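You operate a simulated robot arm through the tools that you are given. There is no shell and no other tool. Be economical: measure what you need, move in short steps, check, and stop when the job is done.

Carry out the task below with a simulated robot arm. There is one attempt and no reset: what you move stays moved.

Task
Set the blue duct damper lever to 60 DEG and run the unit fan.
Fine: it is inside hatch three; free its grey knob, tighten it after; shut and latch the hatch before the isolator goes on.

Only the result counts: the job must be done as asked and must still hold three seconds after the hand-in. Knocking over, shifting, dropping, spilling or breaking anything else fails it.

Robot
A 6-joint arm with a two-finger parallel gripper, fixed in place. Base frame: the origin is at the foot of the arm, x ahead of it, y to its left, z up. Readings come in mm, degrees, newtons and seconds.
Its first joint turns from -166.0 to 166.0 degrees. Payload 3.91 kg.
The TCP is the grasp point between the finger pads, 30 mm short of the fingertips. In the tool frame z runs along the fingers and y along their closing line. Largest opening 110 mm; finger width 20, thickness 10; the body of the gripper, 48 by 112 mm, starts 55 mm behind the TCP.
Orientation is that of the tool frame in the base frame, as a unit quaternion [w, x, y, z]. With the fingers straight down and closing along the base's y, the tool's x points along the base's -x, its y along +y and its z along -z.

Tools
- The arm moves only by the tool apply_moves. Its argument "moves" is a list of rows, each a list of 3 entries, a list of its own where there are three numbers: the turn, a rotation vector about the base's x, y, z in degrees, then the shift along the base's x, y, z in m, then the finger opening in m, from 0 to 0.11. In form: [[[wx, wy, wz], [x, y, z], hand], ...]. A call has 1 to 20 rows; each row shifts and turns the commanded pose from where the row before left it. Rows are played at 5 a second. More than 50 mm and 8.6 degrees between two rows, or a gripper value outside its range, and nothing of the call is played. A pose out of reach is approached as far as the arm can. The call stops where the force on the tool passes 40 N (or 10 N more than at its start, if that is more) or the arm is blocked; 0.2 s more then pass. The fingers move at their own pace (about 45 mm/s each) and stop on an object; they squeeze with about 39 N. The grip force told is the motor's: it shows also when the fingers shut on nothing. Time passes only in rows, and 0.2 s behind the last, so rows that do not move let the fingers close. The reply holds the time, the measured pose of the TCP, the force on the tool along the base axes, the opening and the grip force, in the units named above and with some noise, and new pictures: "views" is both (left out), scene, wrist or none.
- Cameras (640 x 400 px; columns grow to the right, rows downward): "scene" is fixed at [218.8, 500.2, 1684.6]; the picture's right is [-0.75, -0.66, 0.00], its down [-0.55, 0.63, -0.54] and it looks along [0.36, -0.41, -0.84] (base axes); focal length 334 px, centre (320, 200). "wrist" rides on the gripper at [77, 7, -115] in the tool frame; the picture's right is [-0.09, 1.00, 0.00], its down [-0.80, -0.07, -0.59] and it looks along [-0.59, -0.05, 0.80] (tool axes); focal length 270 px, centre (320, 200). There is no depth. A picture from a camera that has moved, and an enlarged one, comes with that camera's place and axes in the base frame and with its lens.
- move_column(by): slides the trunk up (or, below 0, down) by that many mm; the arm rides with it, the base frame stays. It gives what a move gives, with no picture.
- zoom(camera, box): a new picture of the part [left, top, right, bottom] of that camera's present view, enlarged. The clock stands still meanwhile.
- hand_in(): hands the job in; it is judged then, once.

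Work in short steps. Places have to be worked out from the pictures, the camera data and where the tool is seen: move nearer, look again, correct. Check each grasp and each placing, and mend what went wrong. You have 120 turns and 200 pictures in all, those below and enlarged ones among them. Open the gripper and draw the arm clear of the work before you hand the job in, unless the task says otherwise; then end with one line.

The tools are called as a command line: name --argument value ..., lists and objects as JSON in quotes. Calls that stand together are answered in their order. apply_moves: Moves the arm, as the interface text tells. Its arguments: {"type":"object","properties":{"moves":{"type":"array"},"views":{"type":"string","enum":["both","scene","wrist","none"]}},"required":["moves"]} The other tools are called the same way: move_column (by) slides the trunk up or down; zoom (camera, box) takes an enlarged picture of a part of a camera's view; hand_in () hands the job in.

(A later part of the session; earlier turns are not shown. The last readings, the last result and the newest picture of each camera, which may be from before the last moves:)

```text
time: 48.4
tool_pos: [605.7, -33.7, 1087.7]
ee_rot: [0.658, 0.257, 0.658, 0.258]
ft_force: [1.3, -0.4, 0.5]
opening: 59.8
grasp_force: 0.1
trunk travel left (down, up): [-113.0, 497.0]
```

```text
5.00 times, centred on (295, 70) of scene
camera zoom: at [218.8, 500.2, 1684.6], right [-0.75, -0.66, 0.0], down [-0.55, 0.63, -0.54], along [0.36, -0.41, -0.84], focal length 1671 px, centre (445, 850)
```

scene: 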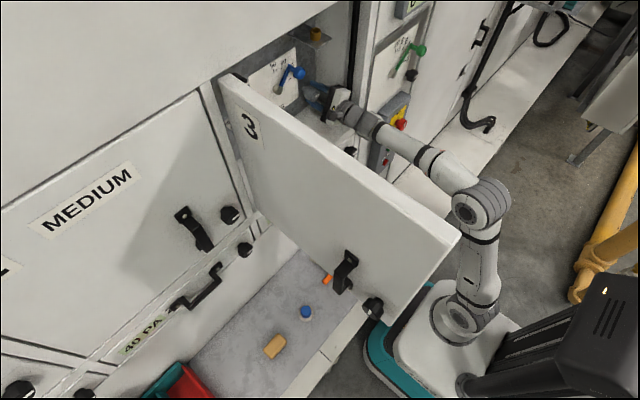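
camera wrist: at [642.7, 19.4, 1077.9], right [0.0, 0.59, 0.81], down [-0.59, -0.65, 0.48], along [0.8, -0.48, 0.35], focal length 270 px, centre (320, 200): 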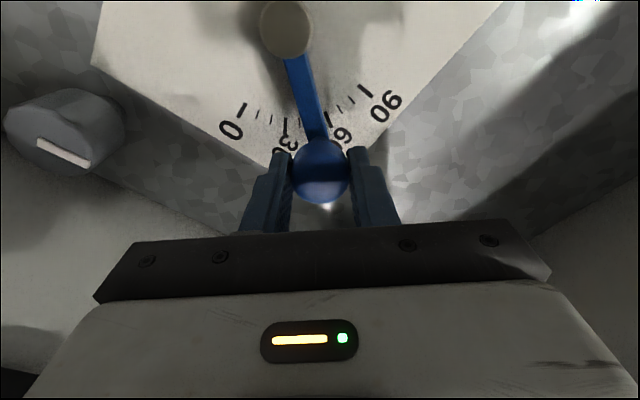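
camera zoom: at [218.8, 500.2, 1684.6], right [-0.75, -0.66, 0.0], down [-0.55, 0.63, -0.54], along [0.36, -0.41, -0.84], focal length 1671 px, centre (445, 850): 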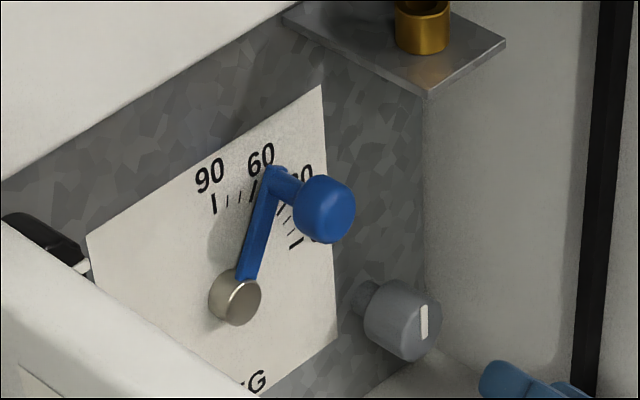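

Lever reads 60.2° by calculation. Now go back to the grey knob to tighten it clockwise.

apply_moves --moves '[[[7, 0, 0], [0.0, -0.03, -0.03], 0.075], [[7, 0, 0], [0.0, -0.03, -0.03], 0.075], [[7, 0, 0], [0.0, -0.024, -0.026], 0.075], [[0, 0, 0], [0.04, 0, 0], 0.075], [[0, 0, 0], [0.04, 0, 0], 0.075], [[0, 0, 0], [0.04, 0, 0], 0.075], [[0, 0, 0], [0.03, 0, 0], 0.075]]' --views "wrist"

```text
time: 50.0
tool_pos: [756.7, -115.3, 1002.3]
ee_rot: [0.601, 0.372, 0.6, 0.375]
ft_force: [-1.1, 0.6, 0.1]
opening: 75.1
grasp_force: 0.1
trunk travel left (down, up): [-113.0, 497.0]
camera wrist: at [641.6, -44.3, 975.3], right [0.0, 0.36, 0.93], down [-0.59, -0.75, 0.29], along [0.81, -0.55, 0.22], focal length 270 px, centre (320, 200)
```

wrist: 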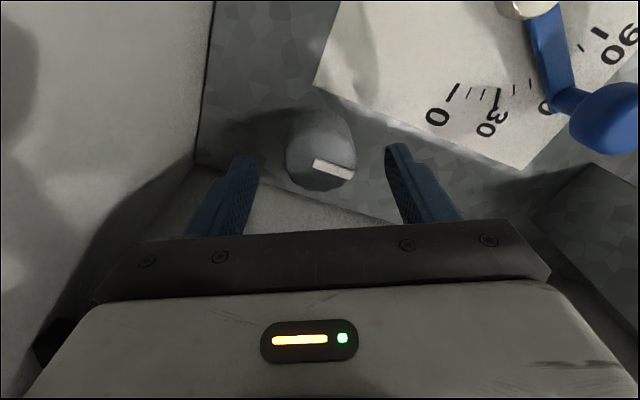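

Aligned. Advance, close, and begin turning clockwise.

apply_moves --moves '[[[0, 0, 0], [0.021, -0.002, -0.001], 0.075], [[0, 0, 0], [0, 0, 0], 0.02], [[0, 0, 0], [0, 0, 0], 0.02], [[0, 0, 0], [0, 0, 0], 0.02], [[0, 0, 0], [0, 0, 0], 0.02]]' --views "none"

```text
time: 51.2
tool_pos: [777.5, -117.1, 1003.1]
ee_rot: [0.602, 0.371, 0.6, 0.374]
ft_force: [12.3, 4.6, 16.0]
opening: 39.1
grasp_force: 45.1
trunk travel left (down, up): [-113.0, 497.0]
```

apply_moves --moves '[[[0, 0, 0], [0.001, 0, 0.0015], 0.02], [[7, 0, 0], [0, 0, -0.0005], 0.02], [[7, 0, 0], [0, 0, -0.0005], 0.02], [[7, 0, 0], [0, 0, -0.0005], 0.02]]' --views "none"

```text
time: 52.2
tool_pos: [776.0, -117.2, 1000.6]
ee_rot: [0.523, 0.475, 0.522, 0.478]
ft_force: [-22.9, 8.0, 0.5]
opening: 39.1
grasp_force: 44.8
trunk travel left (down, up): [-113.0, 497.0]
```

apply_moves --moves '[[[0, 0, 0], [-0.001, 0, 0], 0.02], [[7, 0, 0], [0, 0, -0.001], 0.02], [[7, 0, 0], [0, 0, -0.001], 0.02], [[7, 0, 0], [0, 0, -0.001], 0.02], [[7, 0, 0], [0, 0, -0.001], 0.02]]' --views "wrist"

```text
time: 53.4
tool_pos: [776.3, -117.7, 997.4]
ee_rot: [0.393, 0.587, 0.39, 0.59]
ft_force: [-12.6, 10.8, 2.2]
opening: 38.9
grasp_force: 45.3
trunk travel left (down, up): [-113.0, 497.0]
camera wrist: at [662.6, -49.4, 1033.6], right [0.0, -0.47, 0.88], down [-0.59, -0.71, -0.38], along [0.81, -0.53, -0.27], focal length 270 px, centre (320, 200)
```

wrist: 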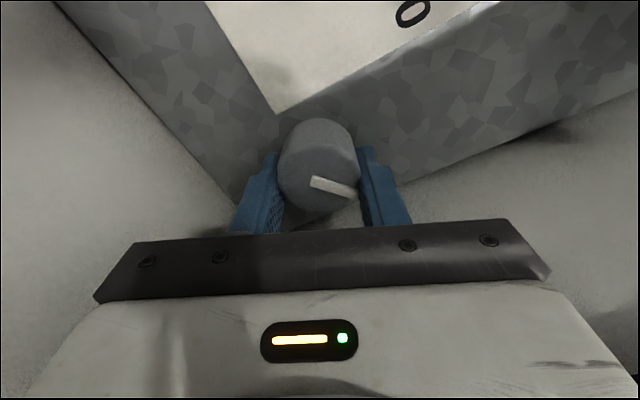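

Turned ~49° back. Release, roll back, regrip and turn the remainder.

apply_moves --moves '[[[0, 0, 0], [0, 0, 0], 0.06], [[0, 0, 0], [0, 0, 0], 0.075], [[0, 0, 0], [0, 0, 0], 0.075], [[0, 0, 0], [-0.03, 0, 0], 0.075], [[0, 0, 0], [-0.022, 0, 0], 0.075], [[-8.4, 0, 0], [0, 0, 0.001], 0.075], [[-8.4, 0, 0], [0, 0, 0.001], 0.075], [[-8.4, 0, 0], [0, 0, 0.001], 0.075], [[-8.4, 0, 0], [0, 0, 0.001], 0.075], [[-8.4, 0, 0], [0, 0, 0.001], 0.075], [[-7, 0, 0], [0, 0, 0], 0.075], [[0, 0, 0], [0.03, 0, 0], 0.075], [[0, 0, 0], [0.023, 0, 0], 0.075], [[0, 0, 0], [0, 0, 0], 0.02], [[0, 0, 0], [0, 0, 0], 0.02], [[0, 0, 0], [0, 0, 0], 0.02], [[0, 0, 0], [0, 0, 0], 0.02]]' --views "wrist"

```text
time: 57.0
tool_pos: [778.7, -118.4, 1003.7]
ee_rot: [0.602, 0.371, 0.6, 0.375]
ft_force: [14.6, 3.6, 18.3]
opening: 39.1
grasp_force: 44.8
trunk travel left (down, up): [-113.0, 497.0]
camera wrist: at [664.6, -46.2, 976.1], right [-0.01, 0.36, 0.93], down [-0.59, -0.75, 0.29], along [0.8, -0.55, 0.22], focal length 270 px, centre (320, 200)
```

wrist: 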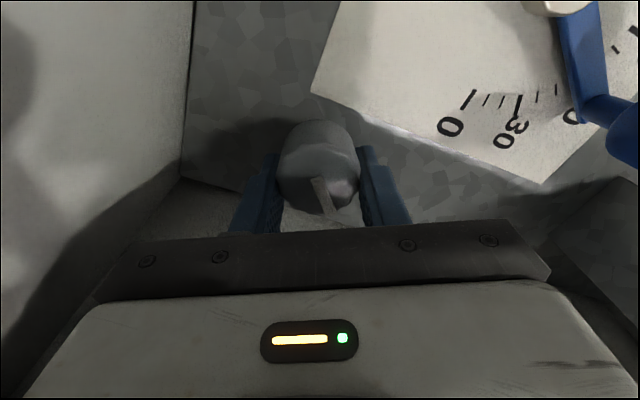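

apply_moves --moves '[[[0, 0, 0], [0.001, 0, 0.0015], 0.02], [[7, 0, 0], [0, 0, -0.0005], 0.02], [[7, 0, 0], [0, 0, -0.0005], 0.02], [[7, 0, 0], [0, 0, -0.0005], 0.02], [[6, 0, 0], [-0.001, 0, -0.0005], 0.02]]' --views "none"

apply_moves --moves '[[[6, 0, 0], [0, 0, -0.001], 0.02], [[6, 0, 0], [0, 0, -0.001], 0.02], [[6, 0, 0], [0, 0, -0.001], 0.02]]' --views "wrist"

```text
time: 58.2
tool_pos: [779.7, -120.0, 999.9]
ee_rot: [0.497, 0.502, 0.496, 0.504]
ft_force: [-10.2, 4.3, -2.2]
opening: 39.3
grasp_force: 45.3
trunk travel left (down, up): [-113.0, 497.0]
```

```text
time: 59.0
tool_pos: [779.5, -120.5, 996.6]
ee_rot: [0.414, 0.574, 0.411, 0.575]
ft_force: [-7.8, 1.4, -3.7]
opening: 39.3
grasp_force: 44.9
trunk travel left (down, up): [-113.0, 497.0]
camera wrist: at [664.6, -48.2, 1029.2], right [0.0, -0.4, 0.92], down [-0.59, -0.74, -0.33], along [0.8, -0.54, -0.24], focal length 270 px, centre (320, 200)
```

wrist: 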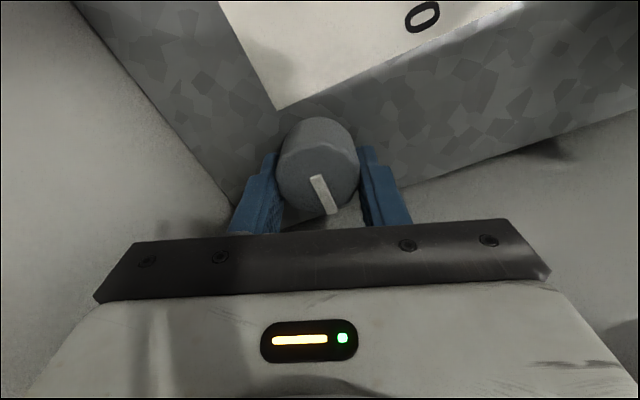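

Mark is back to about horizontal. Turn a few more degrees to feel for the stop.

apply_moves --moves '[[[5, 0, 0], [0, 0, -0.0005], 0.02], [[5, 0, 0], [0, 0, -0.0005], 0.02]]' --views "wrist"

```text
time: 59.6
tool_pos: [778.6, -120.2, 994.0]
ee_rot: [0.361, 0.609, 0.359, 0.608]
ft_force: [-13.4, -7.5, -12.3]
opening: 38.6
grasp_force: 36.0
trunk travel left (down, up): [-113.0, 497.0]
camera wrist: at [665.3, -56.4, 1038.5], right [0.0, -0.56, 0.83], down [-0.6, -0.67, -0.45], along [0.8, -0.5, -0.33], focal length 270 px, centre (320, 200)
```

wrist: 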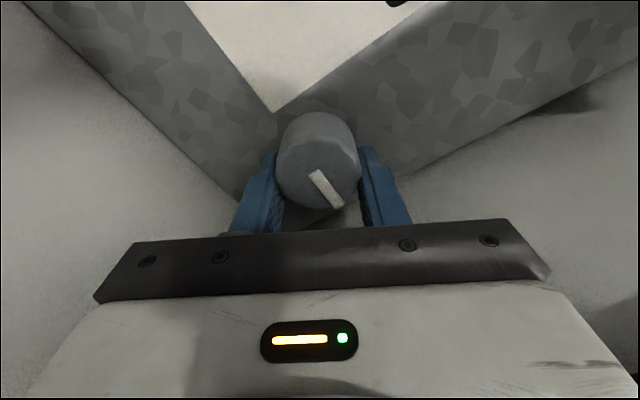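

The fingers slipped on the knob – it's at its stop, i.e. tight. Release, back out and verify knob and lever.

apply_moves --moves '[[[0, 0, 0], [0, 0, 0.001], 0.06], [[0, 0, 0], [0, 0, 0], 0.075], [[0, 0, 0], [0, 0, 0], 0.075], [[0, 0, 0], [-0.03, 0, 0.002], 0.075], [[0, 0, 0], [-0.04, 0, 0], 0.075], [[0, 0, 0], [-0.04, 0.01, 0.02], 0.075], [[0, 0, 0], [-0.04, 0.02, 0.03], 0.075], [[0, 0, 0], [-0.04, 0.02, 0.03], 0.075]]' --views "none"

zoom --camera "wrist" --box '[140, 0, 500, 220]'

zoom --camera "scene" --box '[250, 30, 340, 110]'

```text
refused: row 7 steps farther than a row can; nothing moved
```

```text
1.78 times, centred on (320, 110) of wrist
camera zoom: at [665.3, -56.4, 1038.5], right [0.0, -0.56, 0.83], down [-0.6, -0.67, -0.45], along [0.8, -0.5, -0.33], focal length 480 px, centre (320, 360)
```

zoom: 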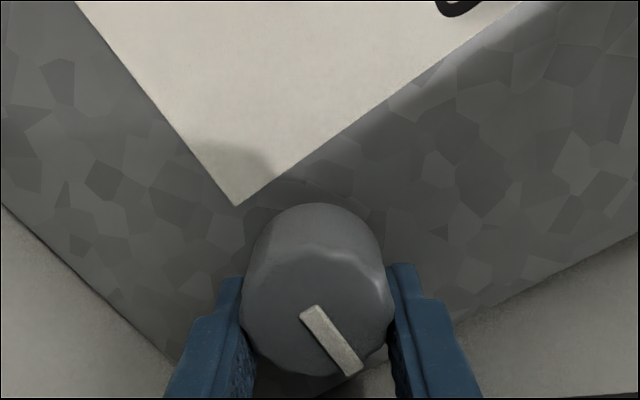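

```text
5.00 times, centred on (295, 70) of scene
camera zoom: at [218.8, 500.2, 1684.6], right [-0.75, -0.66, 0.0], down [-0.55, 0.63, -0.54], along [0.36, -0.41, -0.84], focal length 1671 px, centre (445, 850)
```

zoom: 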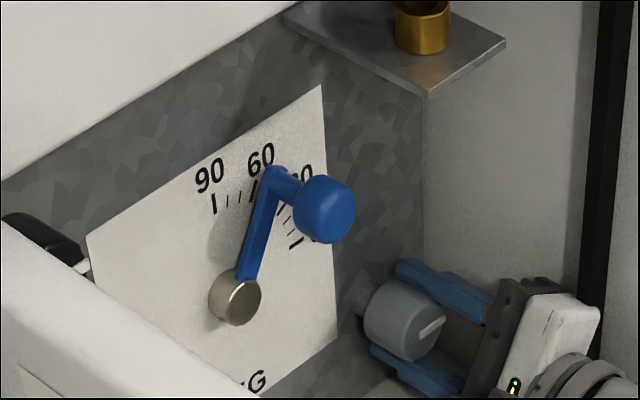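

Row too long; retry with shorter steps.

apply_moves --moves '[[[0, 0, 0], [0, 0, 0.001], 0.06], [[0, 0, 0], [0, 0, 0], 0.075], [[0, 0, 0], [0, 0, 0], 0.075], [[0, 0, 0], [-0.03, 0, 0.002], 0.075], [[0, 0, 0], [-0.04, 0, 0], 0.075], [[0, 0, 0], [-0.04, 0.01, 0.01], 0.075], [[0, 0, 0], [-0.04, 0.02, 0.02], 0.075], [[0, 0, 0], [-0.04, 0.02, 0.02], 0.075]]' --views "none"

zoom --camera "wrist" --box '[140, 0, 500, 220]'

zoom --camera "scene" --box '[250, 30, 340, 110]'

```text
time: 61.4
tool_pos: [590.1, -70.2, 1050.9]
ee_rot: [0.361, 0.608, 0.359, 0.609]
ft_force: [0.6, -0.5, -0.5]
opening: 74.9
grasp_force: 0.0
trunk travel left (down, up): [-113.0, 497.0]
```

```text
1.78 times, centred on (320, 110) of wrist
camera zoom: at [476.7, -5.9, 1094.6], right [0.0, -0.56, 0.83], down [-0.59, -0.67, -0.45], along [0.8, -0.49, -0.33], focal length 480 px, centre (320, 360)
```

zoom: 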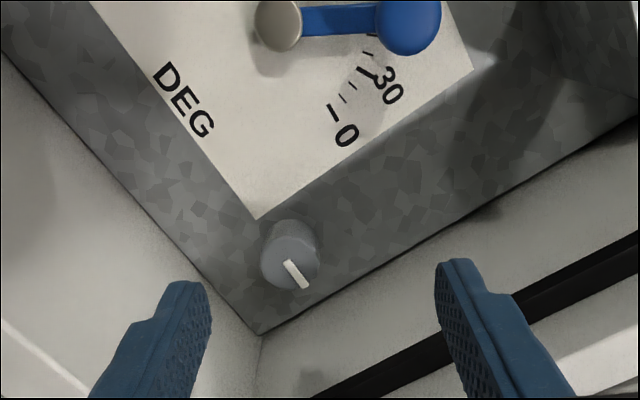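

```text
5.00 times, centred on (295, 70) of scene
camera zoom: at [218.8, 500.2, 1684.6], right [-0.75, -0.66, 0.0], down [-0.55, 0.63, -0.54], along [0.36, -0.41, -0.84], focal length 1671 px, centre (445, 850)
```

zoom: 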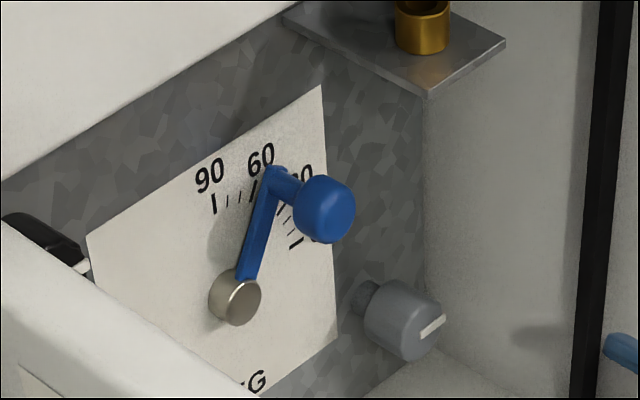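

Knob is back at 3 o'clock (tight), lever at 60. Next the door: I'll push it shut from its outer side, so first retreat, raise the trunk and bring the tool pointing down above the door top.

apply_moves --moves '[[[0, 0, 0], [-0.04, 0, 0], 0.04], [[0, 5, 0], [-0.03, 0.01, 0], 0.02], [[0, 8, 0], [-0.01, 0.01, 0], 0.0], [[0, 8, 0], [-0.01, 0.01, 0], 0.0], [[0, 8, 0], [-0.01, 0.01, 0], 0.0]]' --views "none"

move_column --by 410

```text
time: 62.6
tool_pos: [510.9, -37.9, 1023.9]
ee_rot: [0.324, 0.731, 0.393, 0.454]
ft_force: [0.2, 0.2, 0.6]
opening: 0.1
grasp_force: 28.7
out of reach, approached as far as the arm can: row 2, 3, 4
trunk travel left (down, up): [-113.0, 497.0]
```

```text
refused: 410 is not a number from -400 to 400
```

move_column --by 390

apply_moves --moves '[[[0, 8, 0], [0, 0.01, 0], 0.0], [[0, 8, 0], [0, 0.01, 0], 0.0], [[0, 8, 0], [0, 0.01, 0], 0.0], [[0, 8, 0], [0, 0.01, 0], 0.0]]'

```text
time: 66.3
tool_pos: [508.7, -37.8, 1416.4]
ee_rot: [0.326, 0.73, 0.389, 0.458]
ft_force: [-0.5, 0.5, -0.3]
opening: 0.0
grasp_force: 37.6
trunk travel left (down, up): [-503.0, 107.0]
```

```text
time: 67.3
tool_pos: [509.9, 1.4, 1416.4]
ee_rot: [0.205, 0.828, 0.466, 0.237]
ft_force: [0.2, -0.6, 0.5]
opening: 0.1
grasp_force: 37.6
trunk travel left (down, up): [-503.0, 107.0]
camera wrist: at [483.2, 78.5, 1527.7], right [0.63, -0.56, 0.54], down [-0.76, -0.59, 0.28], along [0.16, -0.58, -0.8], focal length 270 px, centre (320, 200)
```

scene: 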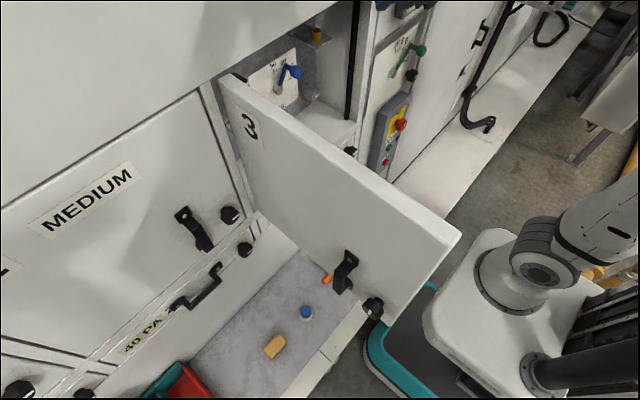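
wrist: 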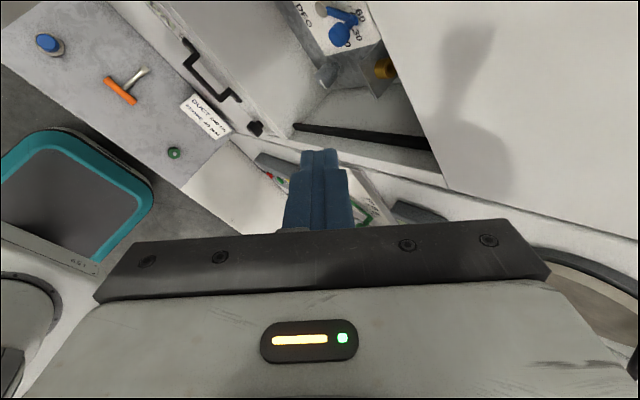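

Finish pointing the tool straight down, raise a bit, and travel over the door top to its outer side.

apply_moves --moves '[[[1.5, 7.2, 0], [-0.02, 0.02, 0.01], 0.0], [[1.5, 7.2, 0], [-0.02, 0.02, 0.01], 0.0], [[1.5, 7.2, 0], [-0.02, 0.02, 0.01], 0.0], [[1.5, 7.2, 0], [-0.02, 0.03, 0.01], 0.0], [[1.3, 7.0, 0], [-0.02, 0.03, 0.01], 0.0], [[0, 0, 8], [-0.02, 0.03, 0], 0.0], [[0, 0, 8], [-0.02, 0.03, 0], 0.0], [[0, 0, 8], [-0.02, 0.03, 0], 0.0], [[0, 0, 3], [-0.02, 0.03, 0], 0.0], [[0, 0, 0], [-0.01, 0.04, 0], 0.0], [[0, 0, 0], [0, 0.04, 0], 0.0]]'

```text
time: 69.7
tool_pos: [318.6, 322.0, 1456.7]
ee_rot: [0.0, 0.733, 0.68, 0.002]
ft_force: [0.0, 0.0, -0.2]
opening: 0.0
grasp_force: 37.9
out of reach, approached as far as the arm can: row 11
trunk travel left (down, up): [-503.0, 107.0]
camera wrist: at [331.8, 397.8, 1572.8], right [0.99, -0.16, 0.0], down [-0.13, -0.8, 0.59], along [-0.09, -0.58, -0.81], focal length 270 px, centre (320, 200)
```

scene: 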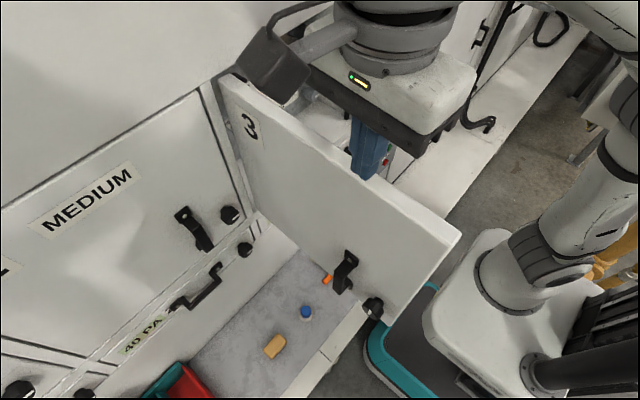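
wrist: 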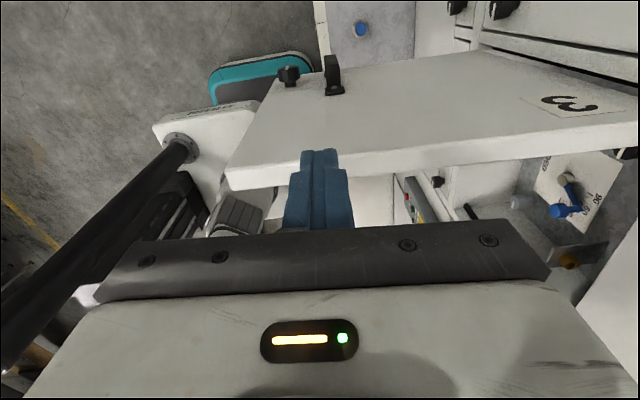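

Door outer face is at y≈278, top ≈1340. Lower so only the fingers go below the door's top edge.

move_column --by -150

apply_moves --moves '[[[0, 0, 0], [0, 0, 0], 0.0]]'

```text
time: 71.5
tool_pos: [319.6, 319.6, 1307.3]
ee_rot: [0.0, 0.733, 0.68, 0.003]
ft_force: [0.6, 0.4, 0.4]
opening: 0.1
grasp_force: 37.5
trunk travel left (down, up): [-353.0, 257.0]
```

```text
time: 71.9
tool_pos: [319.7, 320.2, 1307.2]
ee_rot: [0.0, 0.734, 0.68, 0.002]
ft_force: [-0.5, -0.2, -1.1]
opening: 0.0
grasp_force: 37.4
trunk travel left (down, up): [-353.0, 257.0]
camera wrist: at [331.8, 396.1, 1423.2], right [0.99, -0.16, 0.0], down [-0.13, -0.8, 0.59], along [-0.09, -0.58, -0.81], focal length 270 px, centre (320, 200)
```

scene: 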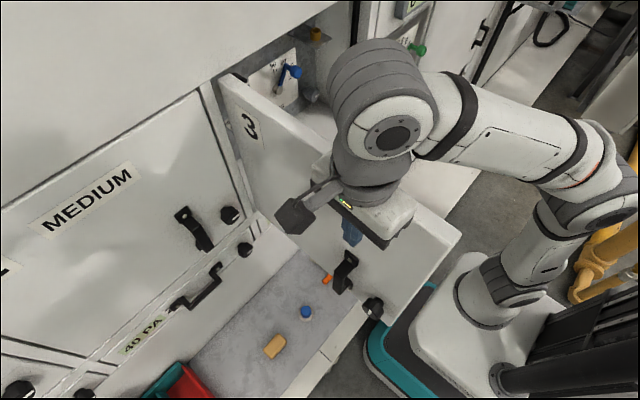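
wrist: 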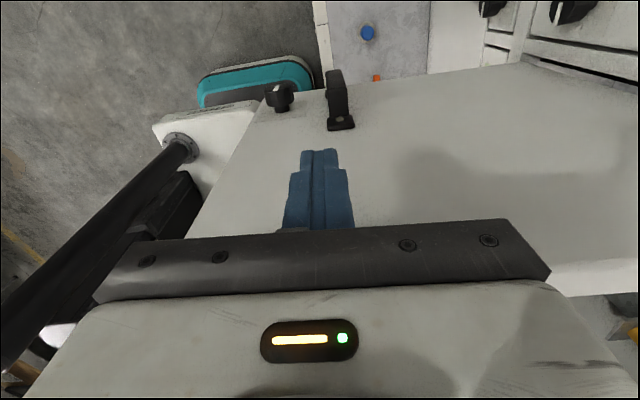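

Good: fingers are beside the outer face, clear of handle and knob. Begin pushing the door along its arc in small steps.

apply_moves --moves '[[[0, 0, 0], [0, -0.015, 0], 0.0], [[0, 0, 0], [0, -0.015, 0], 0.0], [[0, 0, 3], [-0.0007, -0.0157, 0], 0.0], [[0, 0, 3], [0.0001, -0.0157, 0], 0.0], [[0, 0, 3], [0.0009, -0.0157, 0], 0.0], [[0, 0, 3], [0.0017, -0.0157, 0], 0.0], [[0, 0, 3], [0.0025, -0.0155, 0], 0.0], [[0, 0, 3], [0.0034, -0.0154, 0], 0.0]]'

```text
time: 73.7
tool_pos: [328.7, 197.9, 1307.3]
ee_rot: [0.001, 0.617, 0.787, 0.002]
ft_force: [1.0, -0.1, 0.0]
opening: 0.0
grasp_force: 37.9
trunk travel left (down, up): [-353.0, 257.0]
camera wrist: at [315.6, 272.3, 1423.4], right [0.99, 0.15, 0.0], down [0.12, -0.8, 0.59], along [0.09, -0.58, -0.81], focal length 270 px, centre (320, 200)
```

scene: 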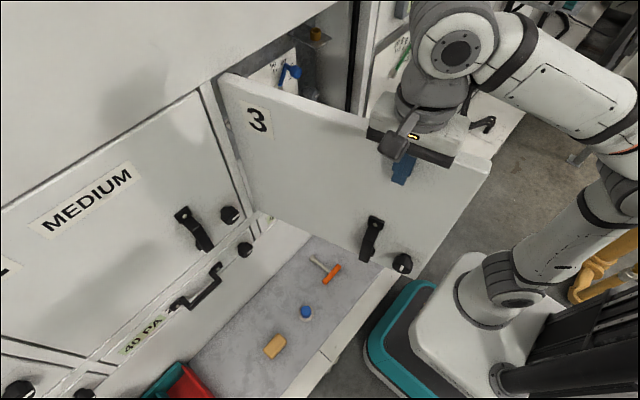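
wrist: 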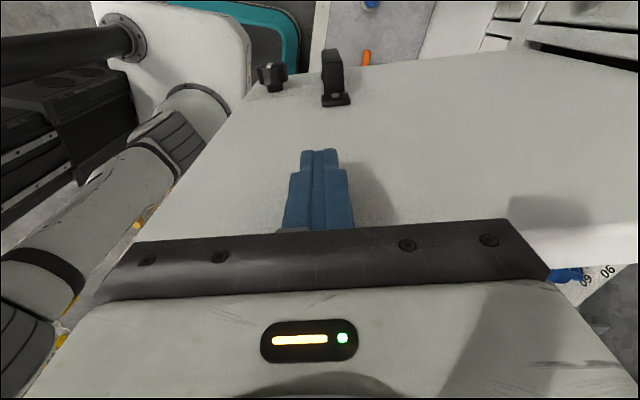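

Door follows smoothly and clears the arm. Continue the arc.

apply_moves --moves '[[[0, 0, 3], [0.0042, -0.0152, 0], 0.0], [[0, 0, 3], [0.005, -0.015, 0], 0.0], [[0, 0, 3], [0.0057, -0.0147, 0], 0.0], [[0, 0, 3], [0.0065, -0.0143, 0], 0.0], [[0, 0, 3], [0.0072, -0.014, 0], 0.0], [[0, 0, 3], [0.008, -0.0136, 0], 0.0], [[0, 0, 3], [0.0086, -0.0132, 0], 0.0], [[0, 0, 3], [0.0093, -0.0127, 0], 0.0], [[0, 0, 3], [0.01, -0.0122, 0], 0.0]]'

```text
time: 75.7
tool_pos: [391.8, 70.2, 1306.9]
ee_rot: [-0.001, 0.417, 0.909, 0.002]
ft_force: [-0.8, -0.3, 0.1]
opening: 0.1
grasp_force: 38.2
trunk travel left (down, up): [-353.0, 257.0]
camera wrist: at [347.2, 132.7, 1423.1], right [0.81, 0.58, 0.0], down [0.47, -0.66, 0.59], along [0.35, -0.48, -0.81], focal length 270 px, centre (320, 200)
```

scene: 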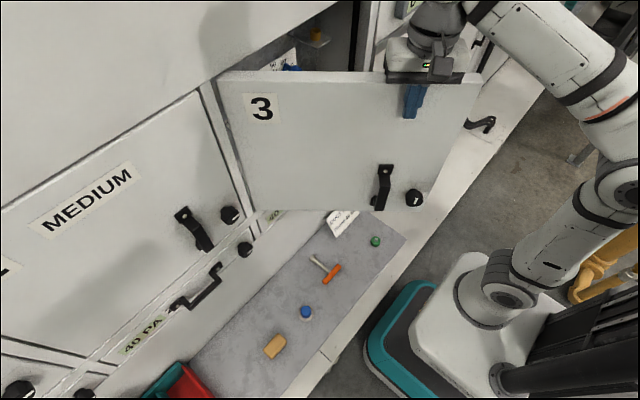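
wrist: 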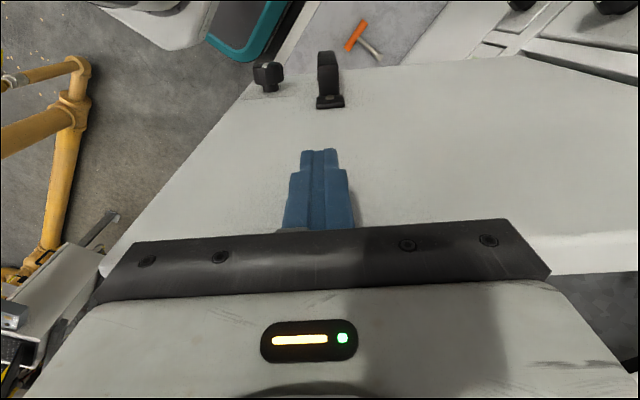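

apply_moves --moves '[[[0, 0, 3], [0.0106, -0.0117, 0], 0.0], [[0, 0, 3], [0.0112, -0.0111, 0], 0.0], [[0, 0, 3], [0.0118, -0.0105, 0], 0.0], [[0, 0, 3], [0.0123, -0.0099, 0], 0.0], [[0, 0, 3], [0.0128, -0.0092, 0], 0.0], [[0, 0, 3], [0.0133, -0.0085, 0], 0.0], [[0, 0, 3], [0.0137, -0.0078, 0], 0.0], [[0, 0, 3], [0.0141, -0.0071, 0], 0.0], [[0, 0, 3], [0.0144, -0.0063, 0], 0.0], [[0, 0, 3], [0.0147, -0.0056, 0], 0.0]]'

```text
time: 77.9
tool_pos: [516.3, -17.1, 1293.0]
ee_rot: [0.001, 0.167, 0.986, 0.002]
ft_force: [0.3, -1.0, 0.2]
opening: 0.0
grasp_force: 37.9
out of reach, approached as far as the arm can: row 7, 8, 9, 10
trunk travel left (down, up): [-353.0, 257.0]
camera wrist: at [447.1, 14.8, 1407.9], right [0.41, 0.91, 0.0], down [0.73, -0.33, 0.59], along [0.54, -0.24, -0.8], focal length 270 px, centre (320, 200)
```

scene: 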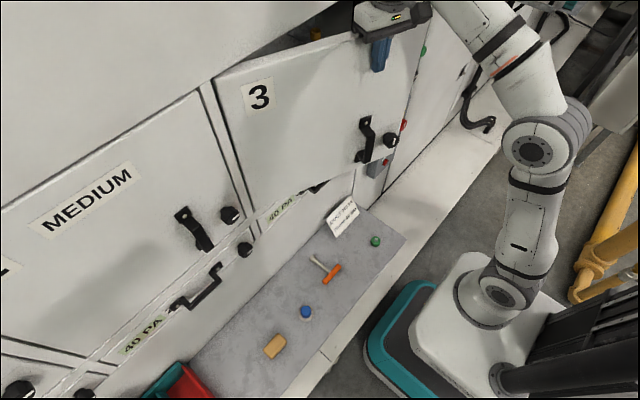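
wrist: 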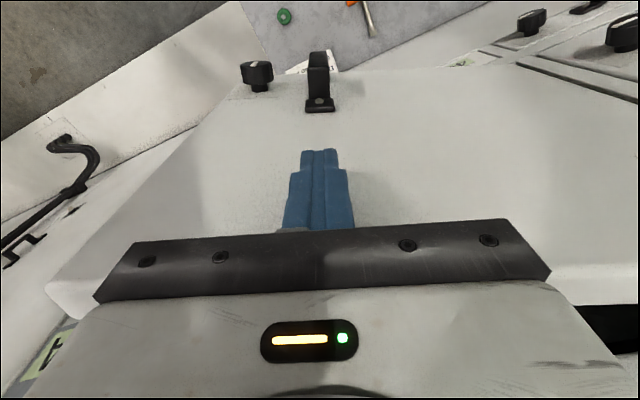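

Door is at ~74°. The gripper body must not meet the header, so I back off, tilt the tool forward ~48°, then push with fingertips.

apply_moves --moves '[[[0, 0, 0], [-0.03, 0, 0], 0.0], [[0, -8, 3], [-0.02, 0, -0.01], 0.0], [[0, -8, 3], [-0.01, 0, -0.01], 0.0], [[0, -8, 3], [0, 0, -0.01], 0.0], [[0, -8, 3], [0, 0, -0.01], 0.0], [[0, -8, 3], [0, 0, -0.01], 0.0], [[0, -8, 3], [0, 0, -0.01], 0.0]]'

```text
time: 79.5
tool_pos: [453.8, -15.5, 1235.9]
ee_rot: [0.401, 0.0, 0.913, 0.07]
ft_force: [-1.4, 0.1, 0.0]
opening: 0.1
grasp_force: 37.2
trunk travel left (down, up): [-353.0, 257.0]
camera wrist: at [317.9, -19.1, 1257.8], right [0.01, 0.98, 0.19], down [0.11, -0.19, 0.98], along [0.99, 0.02, -0.11], focal length 270 px, centre (320, 200)
```

scene: 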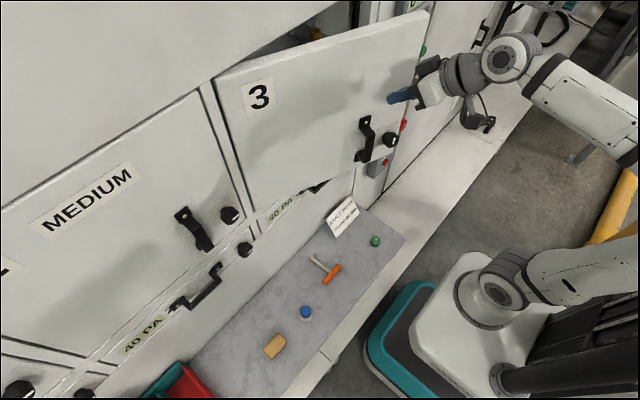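
wrist: 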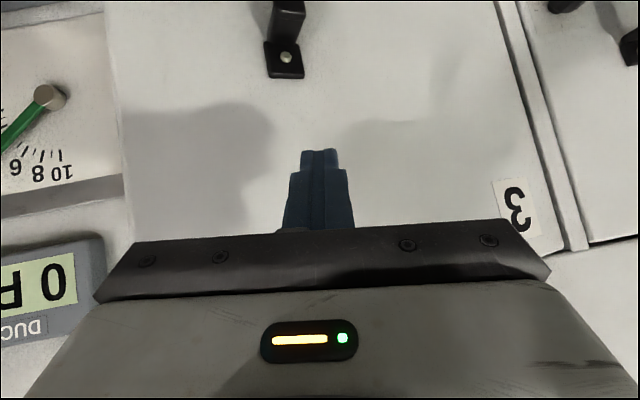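

Tips face the door. Push +x in small steps.

apply_moves --moves '[[[0, 0, 0], [0.02, 0, 0], 0.0], [[0, 0, 0], [0.015, 0, 0], 0.0], [[0, 0, 0], [0.012, 0, 0], 0.0], [[0, 0, 0], [0.012, 0, 0], 0.0], [[0, 0, 0], [0.012, 0, 0], 0.0], [[0, 0, 0], [0.012, -0.001, 0], 0.0], [[0, 0, 0], [0.012, -0.001, 0], 0.0], [[0, 0, 0], [0.012, -0.001, 0], 0.0], [[0, 0, 0], [0.012, -0.001, 0], 0.0]]'

```text
time: 81.5
tool_pos: [576.3, -19.8, 1231.6]
ee_rot: [0.397, 0.001, 0.915, 0.07]
ft_force: [0.1, -0.7, -0.6]
opening: 0.3
grasp_force: 37.4
trunk travel left (down, up): [-353.0, 257.0]
camera wrist: at [440.0, -23.5, 1255.3], right [0.01, 0.98, 0.19], down [0.12, -0.19, 0.97], along [0.99, 0.02, -0.12], focal length 270 px, centre (320, 200)
```

scene: 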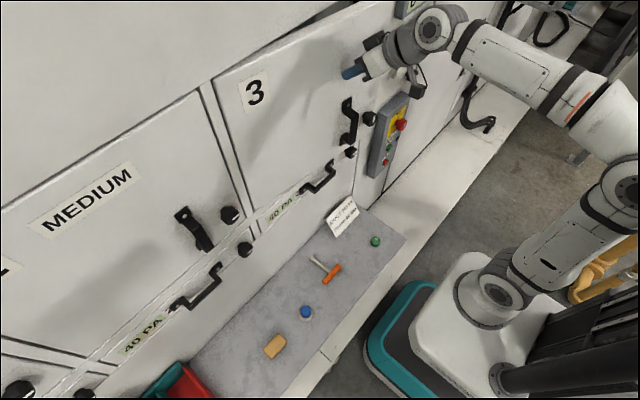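
wrist: 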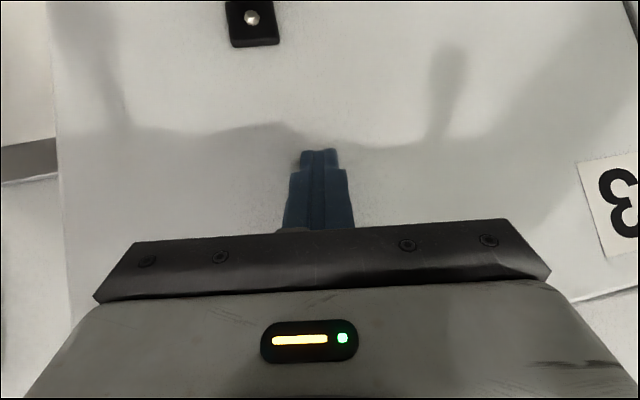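

Nearly shut; keep pushing gently until resistance.

apply_moves --moves '[[[0, 0, 0], [0.008, 0, 0], 0.0], [[0, 0, 0], [0.008, 0, 0], 0.0], [[0, 0, 0], [0.006, 0, 0], 0.0], [[0, 0, 0], [0.006, 0, 0], 0.0], [[0, 0, 0], [0.005, 0, 0], 0.0], [[0, 0, 0], [0.005, 0, 0], 0.0]]'

```text
time: 82.9
tool_pos: [613.2, -19.1, 1233.3]
ee_rot: [0.397, 0.002, 0.915, 0.069]
ft_force: [-0.3, -0.6, 0.1]
opening: 0.0
grasp_force: 37.9
trunk travel left (down, up): [-353.0, 257.0]
camera wrist: at [477.5, -23.4, 1256.0], right [0.01, 0.98, 0.19], down [0.12, -0.19, 0.97], along [0.99, 0.02, -0.12], focal length 270 px, centre (320, 200)
```

scene: 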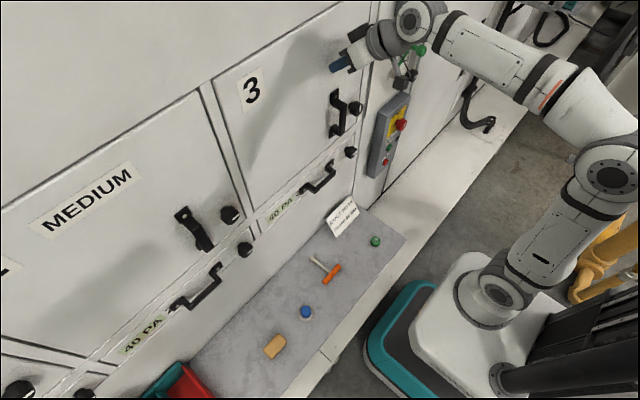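
wrist: 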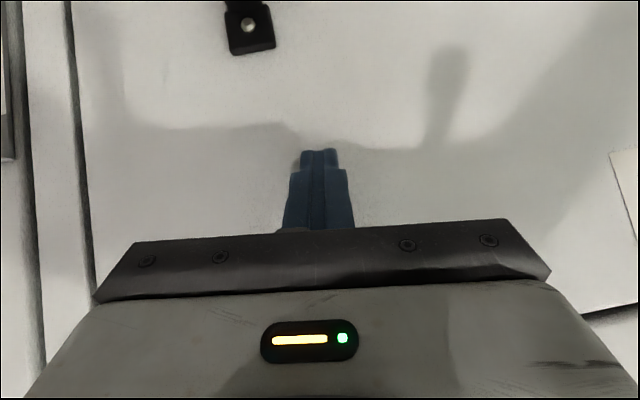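

apply_moves --moves '[[[0, 0, 0], [0.005, 0, 0], 0.0], [[0, 0, 0], [0.005, 0, 0], 0.0], [[0, 0, 0], [0.005, 0, 0], 0.0], [[0, 0, 0], [0.005, 0, 0], 0.0], [[0, 0, 0], [0.005, 0, 0], 0.0]]' --views "none"

zoom --camera "scene" --box '[190, 0, 430, 210]'

```text
time: 83.8
tool_pos: [621.3, -19.4, 1232.3]
ee_rot: [0.394, 0.0, 0.916, 0.07]
ft_force: [-27.4, -0.5, 2.4]
opening: 0.0
grasp_force: 37.9
trunk travel left (down, up): [-353.0, 257.0]
stopped in row 4: the force on the tool passed its limit (the readings are from after the stop); the commanded pose is now the measured one
```

```text
1.90 times, centred on (310, 105) of scene
camera zoom: at [218.8, 500.2, 1684.6], right [-0.75, -0.66, 0.0], down [-0.55, 0.63, -0.54], along [0.36, -0.41, -0.84], focal length 636 px, centre (339, 381)
```

zoom: 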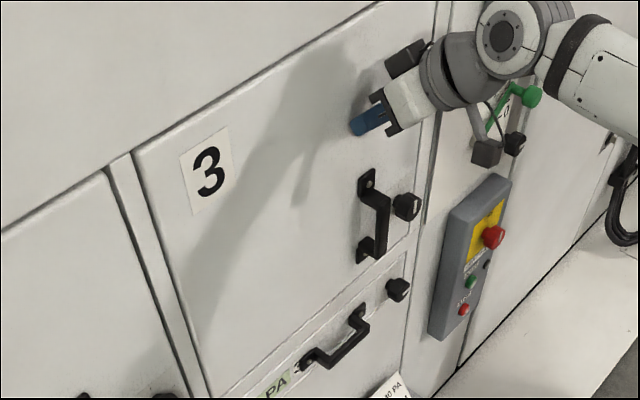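

Door has hit the stop (shut). Back off and inspect the latch knobs on hatches 2 and 3.

apply_moves --moves '[[[0, 0, 0], [-0.02, 0, 0], 0.0], [[0, 0, 0], [-0.03, 0, -0.01], 0.0], [[0, 0, 0], [-0.03, 0, -0.02], 0.03], [[0, 0, 0], [-0.03, 0, -0.02], 0.06]]' --views "wrist"

zoom --camera "scene" --box '[320, 70, 400, 180]'

zoom --camera "scene" --box '[160, 180, 270, 270]'

```text
time: 84.8
tool_pos: [517.5, -19.4, 1178.8]
ee_rot: [0.393, 0.0, 0.917, 0.07]
ft_force: [0.0, -0.3, 0.5]
opening: 49.2
grasp_force: 0.0
trunk travel left (down, up): [-353.0, 257.0]
camera wrist: at [380.9, -23.5, 1203.9], right [0.01, 0.98, 0.19], down [0.13, -0.19, 0.97], along [0.99, 0.02, -0.13], focal length 270 px, centre (320, 200)
```

wrist: 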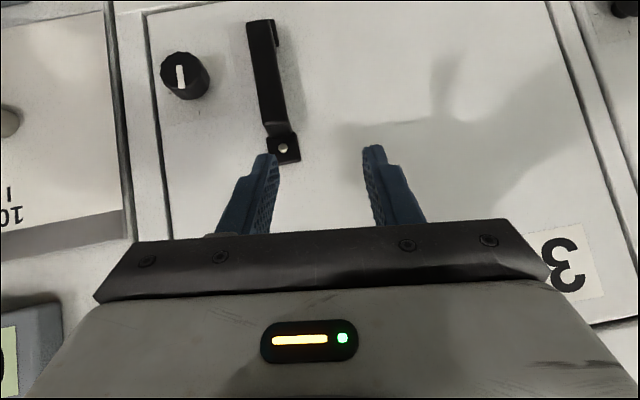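

```text
3.64 times, centred on (360, 125) of scene
camera zoom: at [218.8, 500.2, 1684.6], right [-0.75, -0.66, 0.0], down [-0.55, 0.63, -0.54], along [0.36, -0.41, -0.84], focal length 1215 px, centre (174, 473)
```

zoom: 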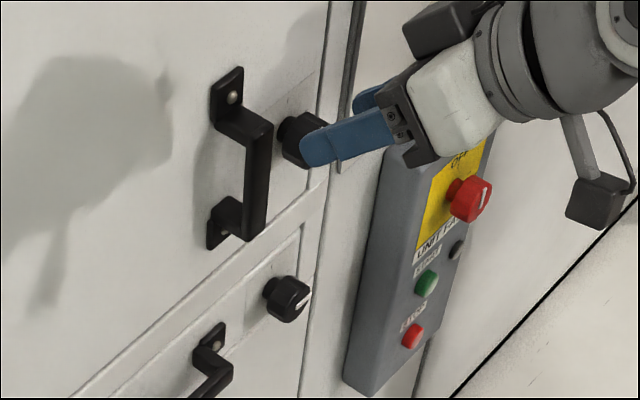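

```text
4.44 times, centred on (215, 225) of scene
camera zoom: at [218.8, 500.2, 1684.6], right [-0.75, -0.66, 0.0], down [-0.55, 0.63, -0.54], along [0.36, -0.41, -0.84], focal length 1485 px, centre (787, 89)
```

zoom: 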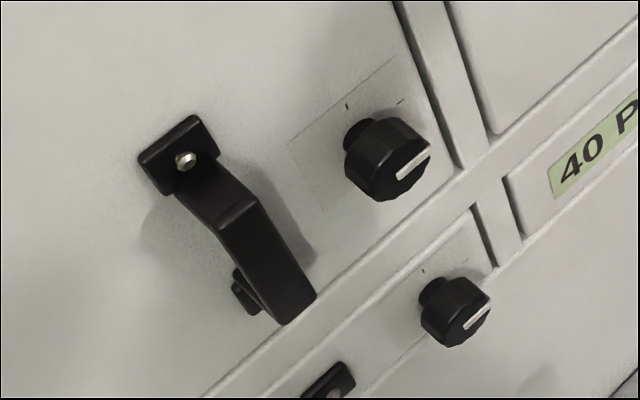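

Latched hatches have the mark at 3 o'clock; hatch 3's knob mark is at 12 o'clock, so it needs 90° clockwise. I level the tool forward and lower the trunk to knob height.

apply_moves --moves '[[[0, -7.2, -1.7], [0, -0.01, 0], 0.075], [[0, -7.2, -1.7], [0, -0.01, 0], 0.075], [[0, -7.2, -1.7], [0, -0.01, 0], 0.075], [[0, -7.2, -1.7], [0, -0.015, 0], 0.075], [[0, -7.2, -1.7], [0, -0.015, 0], 0.075], [[0, -7.2, -1.7], [0, -0.015, 0], 0.075]]' --views "none"

move_column --by -120

apply_moves --moves '[[[0, 0, 0], [0, -0.01, 0], 0.075]]'

```text
time: 86.2
tool_pos: [516.6, -94.5, 1179.2]
ee_rot: [0.707, 0.055, 0.704, 0.03]
ft_force: [0.9, 0.6, 0.6]
opening: 75.0
grasp_force: 0.1
trunk travel left (down, up): [-353.0, 257.0]
```

```text
time: 87.7
tool_pos: [517.7, -94.2, 1058.6]
ee_rot: [0.707, 0.055, 0.705, 0.03]
ft_force: [-0.3, -0.1, 0.7]
opening: 75.2
grasp_force: 0.1
trunk travel left (down, up): [-233.0, 377.0]
```

```text
time: 88.1
tool_pos: [517.4, -104.4, 1059.4]
ee_rot: [0.707, 0.055, 0.705, 0.031]
ft_force: [0.3, 0.1, 0.0]
opening: 74.8
grasp_force: 0.0
trunk travel left (down, up): [-233.0, 377.0]
camera wrist: at [403.4, -84.8, 985.3], right [0.03, 0.98, 0.21], down [-0.6, -0.15, 0.79], along [0.8, -0.15, 0.58], focal length 270 px, centre (320, 200)
```

scene: 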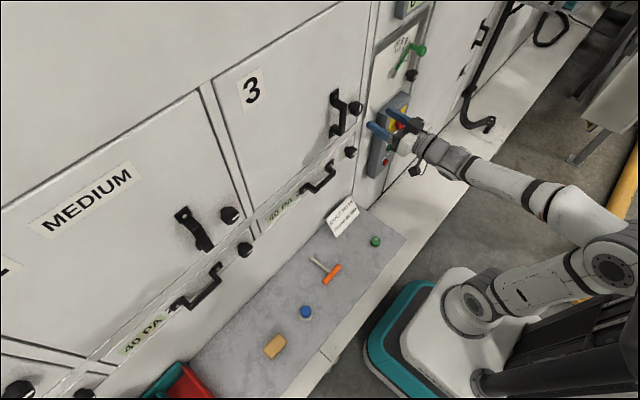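
wrist: 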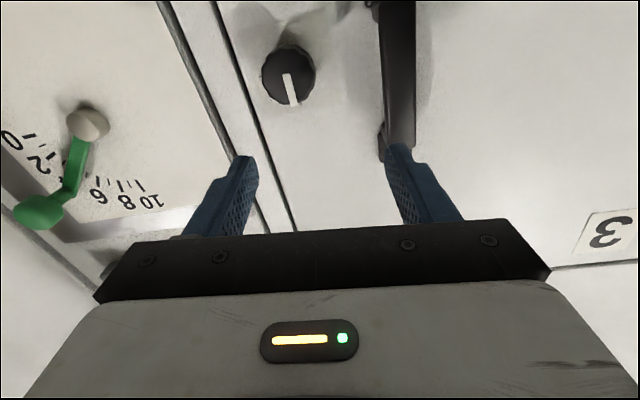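

Knob face ≈(630,−128,1024). Roll −50° for turning room, align, and approach.

apply_moves --moves '[[[-8.3, 0, 1], [0.005, -0.004, -0.006], 0.075], [[-8.3, 0, 1], [0.005, -0.004, -0.006], 0.075], [[-8.3, 0, 0], [0.01, -0.004, -0.006], 0.075], [[-8.3, 0, 0], [0.01, -0.004, -0.006], 0.075], [[-8.3, 0, 0], [0.01, -0.004, -0.006], 0.075], [[-8.3, 0, 0], [0.01, -0.004, -0.006], 0.075]]' --views "wrist"

```text
time: 89.5
tool_pos: [541.5, -165.7, 1085.1]
ee_rot: [0.656, -0.263, 0.662, -0.249]
ft_force: [-0.6, -0.2, -0.1]
opening: 75.0
grasp_force: 0.0
out of reach, approached as far as the arm can: row 4, 5, 6
trunk travel left (down, up): [-233.0, 377.0]
camera wrist: at [428.3, -214.5, 1027.3], right [-0.02, 0.79, -0.61], down [-0.59, 0.48, 0.65], along [0.8, 0.37, 0.46], focal length 270 px, centre (320, 200)
```

wrist: 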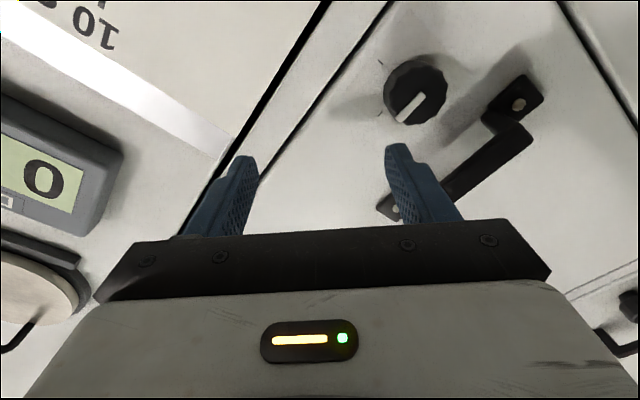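

Joint limit this way; go the other way: return to a≈187° and turn to ~277°.

apply_moves --moves '[[[8.3, 0, 0], [0, 0.006, -0.01], 0.075], [[8.3, 0, 0], [0, 0.006, -0.01], 0.075], [[8.3, 0, 0], [0, 0.006, -0.01], 0.075], [[8.3, 0, 0], [0, 0.006, -0.01], 0.075], [[8.3, 0, 0], [0.01, 0.006, -0.01], 0.075], [[0, 0, 0], [0.01, 0.007, -0.011], 0.075], [[0, 0, 0], [0, 0, 0], 0.075]]' --views "wrist"

```text
time: 91.1
tool_pos: [563.9, -129.2, 1024.2]
ee_rot: [0.709, -0.008, 0.705, -0.007]
ft_force: [0.2, -0.2, 0.2]
opening: 75.0
grasp_force: 0.1
trunk travel left (down, up): [-233.0, 377.0]
camera wrist: at [449.7, -124.7, 948.2], right [0.0, 1.0, 0.07], down [-0.6, -0.05, 0.8], along [0.8, -0.04, 0.6], focal length 270 px, centre (320, 200)
```

wrist: 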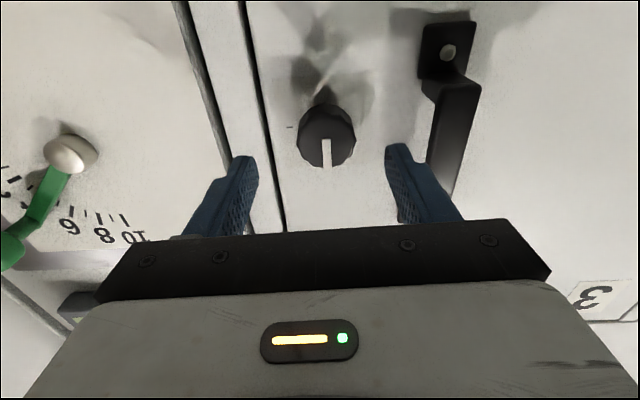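

Centred. Advance 46 mm and close on the knob.

apply_moves --moves '[[[0, 0, 0], [0.02, 0.002, 0.001], 0.065], [[0, 0, 0], [0.015, 0.001, 0], 0.065], [[0, 0, 0], [0.01, 0, 0], 0.065], [[0, 0, 0], [0, 0, 0], 0.02], [[0, 0, 0], [0, 0, 0], 0.02], [[0, 0, 0], [0, 0, 0], 0.02]]' --views "wrist"

```text
time: 92.5
tool_pos: [608.8, -124.5, 1026.6]
ee_rot: [0.709, -0.009, 0.705, -0.008]
ft_force: [0.5, 3.8, 1.4]
opening: 39.7
grasp_force: 45.1
trunk travel left (down, up): [-233.0, 377.0]
camera wrist: at [495.2, -120.6, 950.6], right [0.0, 1.0, 0.06], down [-0.6, -0.05, 0.8], along [0.8, -0.04, 0.6], focal length 270 px, centre (320, 200)
```

wrist: 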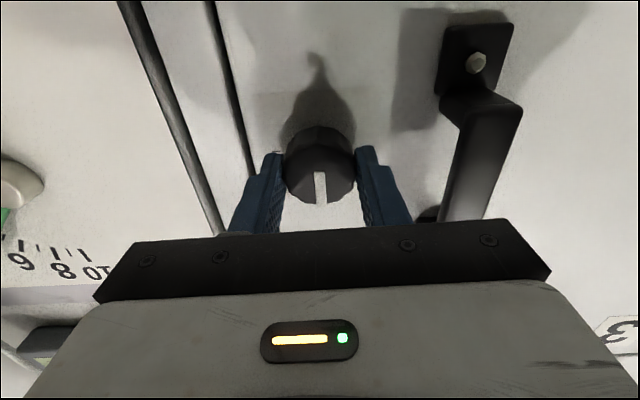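

Good grip. Turn clockwise (+x) 45° first.

apply_moves --moves '[[[7.5, 0, 0], [0, 0, 0], 0.02], [[7.5, 0, 0], [0, 0, 0], 0.02], [[7.5, 0, 0], [0, 0, 0], 0.02], [[7.5, 0, 0], [0, 0, 0], 0.02], [[7.5, 0, 0], [0, 0, 0], 0.02], [[7.5, 0, 0], [0, 0, 0], 0.02]]' --views "wrist"

```text
time: 93.9
tool_pos: [607.4, -127.5, 1026.9]
ee_rot: [0.658, 0.264, 0.654, 0.263]
ft_force: [0.2, -1.5, 3.0]
opening: 39.8
grasp_force: 45.1
trunk travel left (down, up): [-233.0, 377.0]
camera wrist: at [494.2, -68.1, 976.2], right [0.0, 0.66, 0.75], down [-0.6, -0.6, 0.53], along [0.8, -0.45, 0.4], focal length 270 px, centre (320, 200)
```

wrist: 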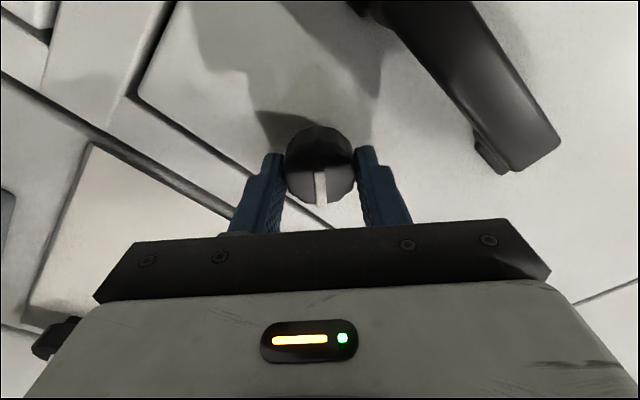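

apply_moves --moves '[[[7.5, 0, 0], [0, 0, 0], 0.02], [[7.5, 0, 0], [0, 0, 0], 0.02], [[7.5, 0, 0], [0, 0, 0], 0.02], [[7.5, 0, 0], [0, 0, 0], 0.02], [[7.5, 0, 0], [0, 0, 0], 0.02], [[7.5, 0, 0], [0, 0, 0], 0.02]]' --views "wrist"

```text
time: 95.3
tool_pos: [607.5, -126.5, 1024.8]
ee_rot: [0.506, 0.496, 0.504, 0.493]
ft_force: [-2.2, -14.3, -2.7]
opening: 39.5
grasp_force: 44.5
trunk travel left (down, up): [-233.0, 377.0]
camera wrist: at [494.3, -49.2, 1031.6], right [0.0, -0.07, 1.0], down [-0.6, -0.8, -0.05], along [0.8, -0.6, -0.04], focal length 270 px, centre (320, 200)
```

wrist: 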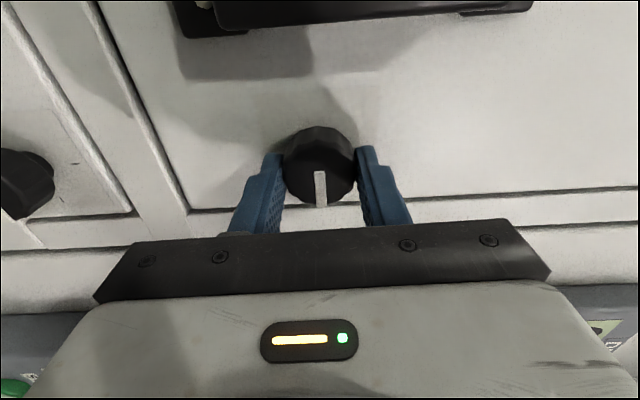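

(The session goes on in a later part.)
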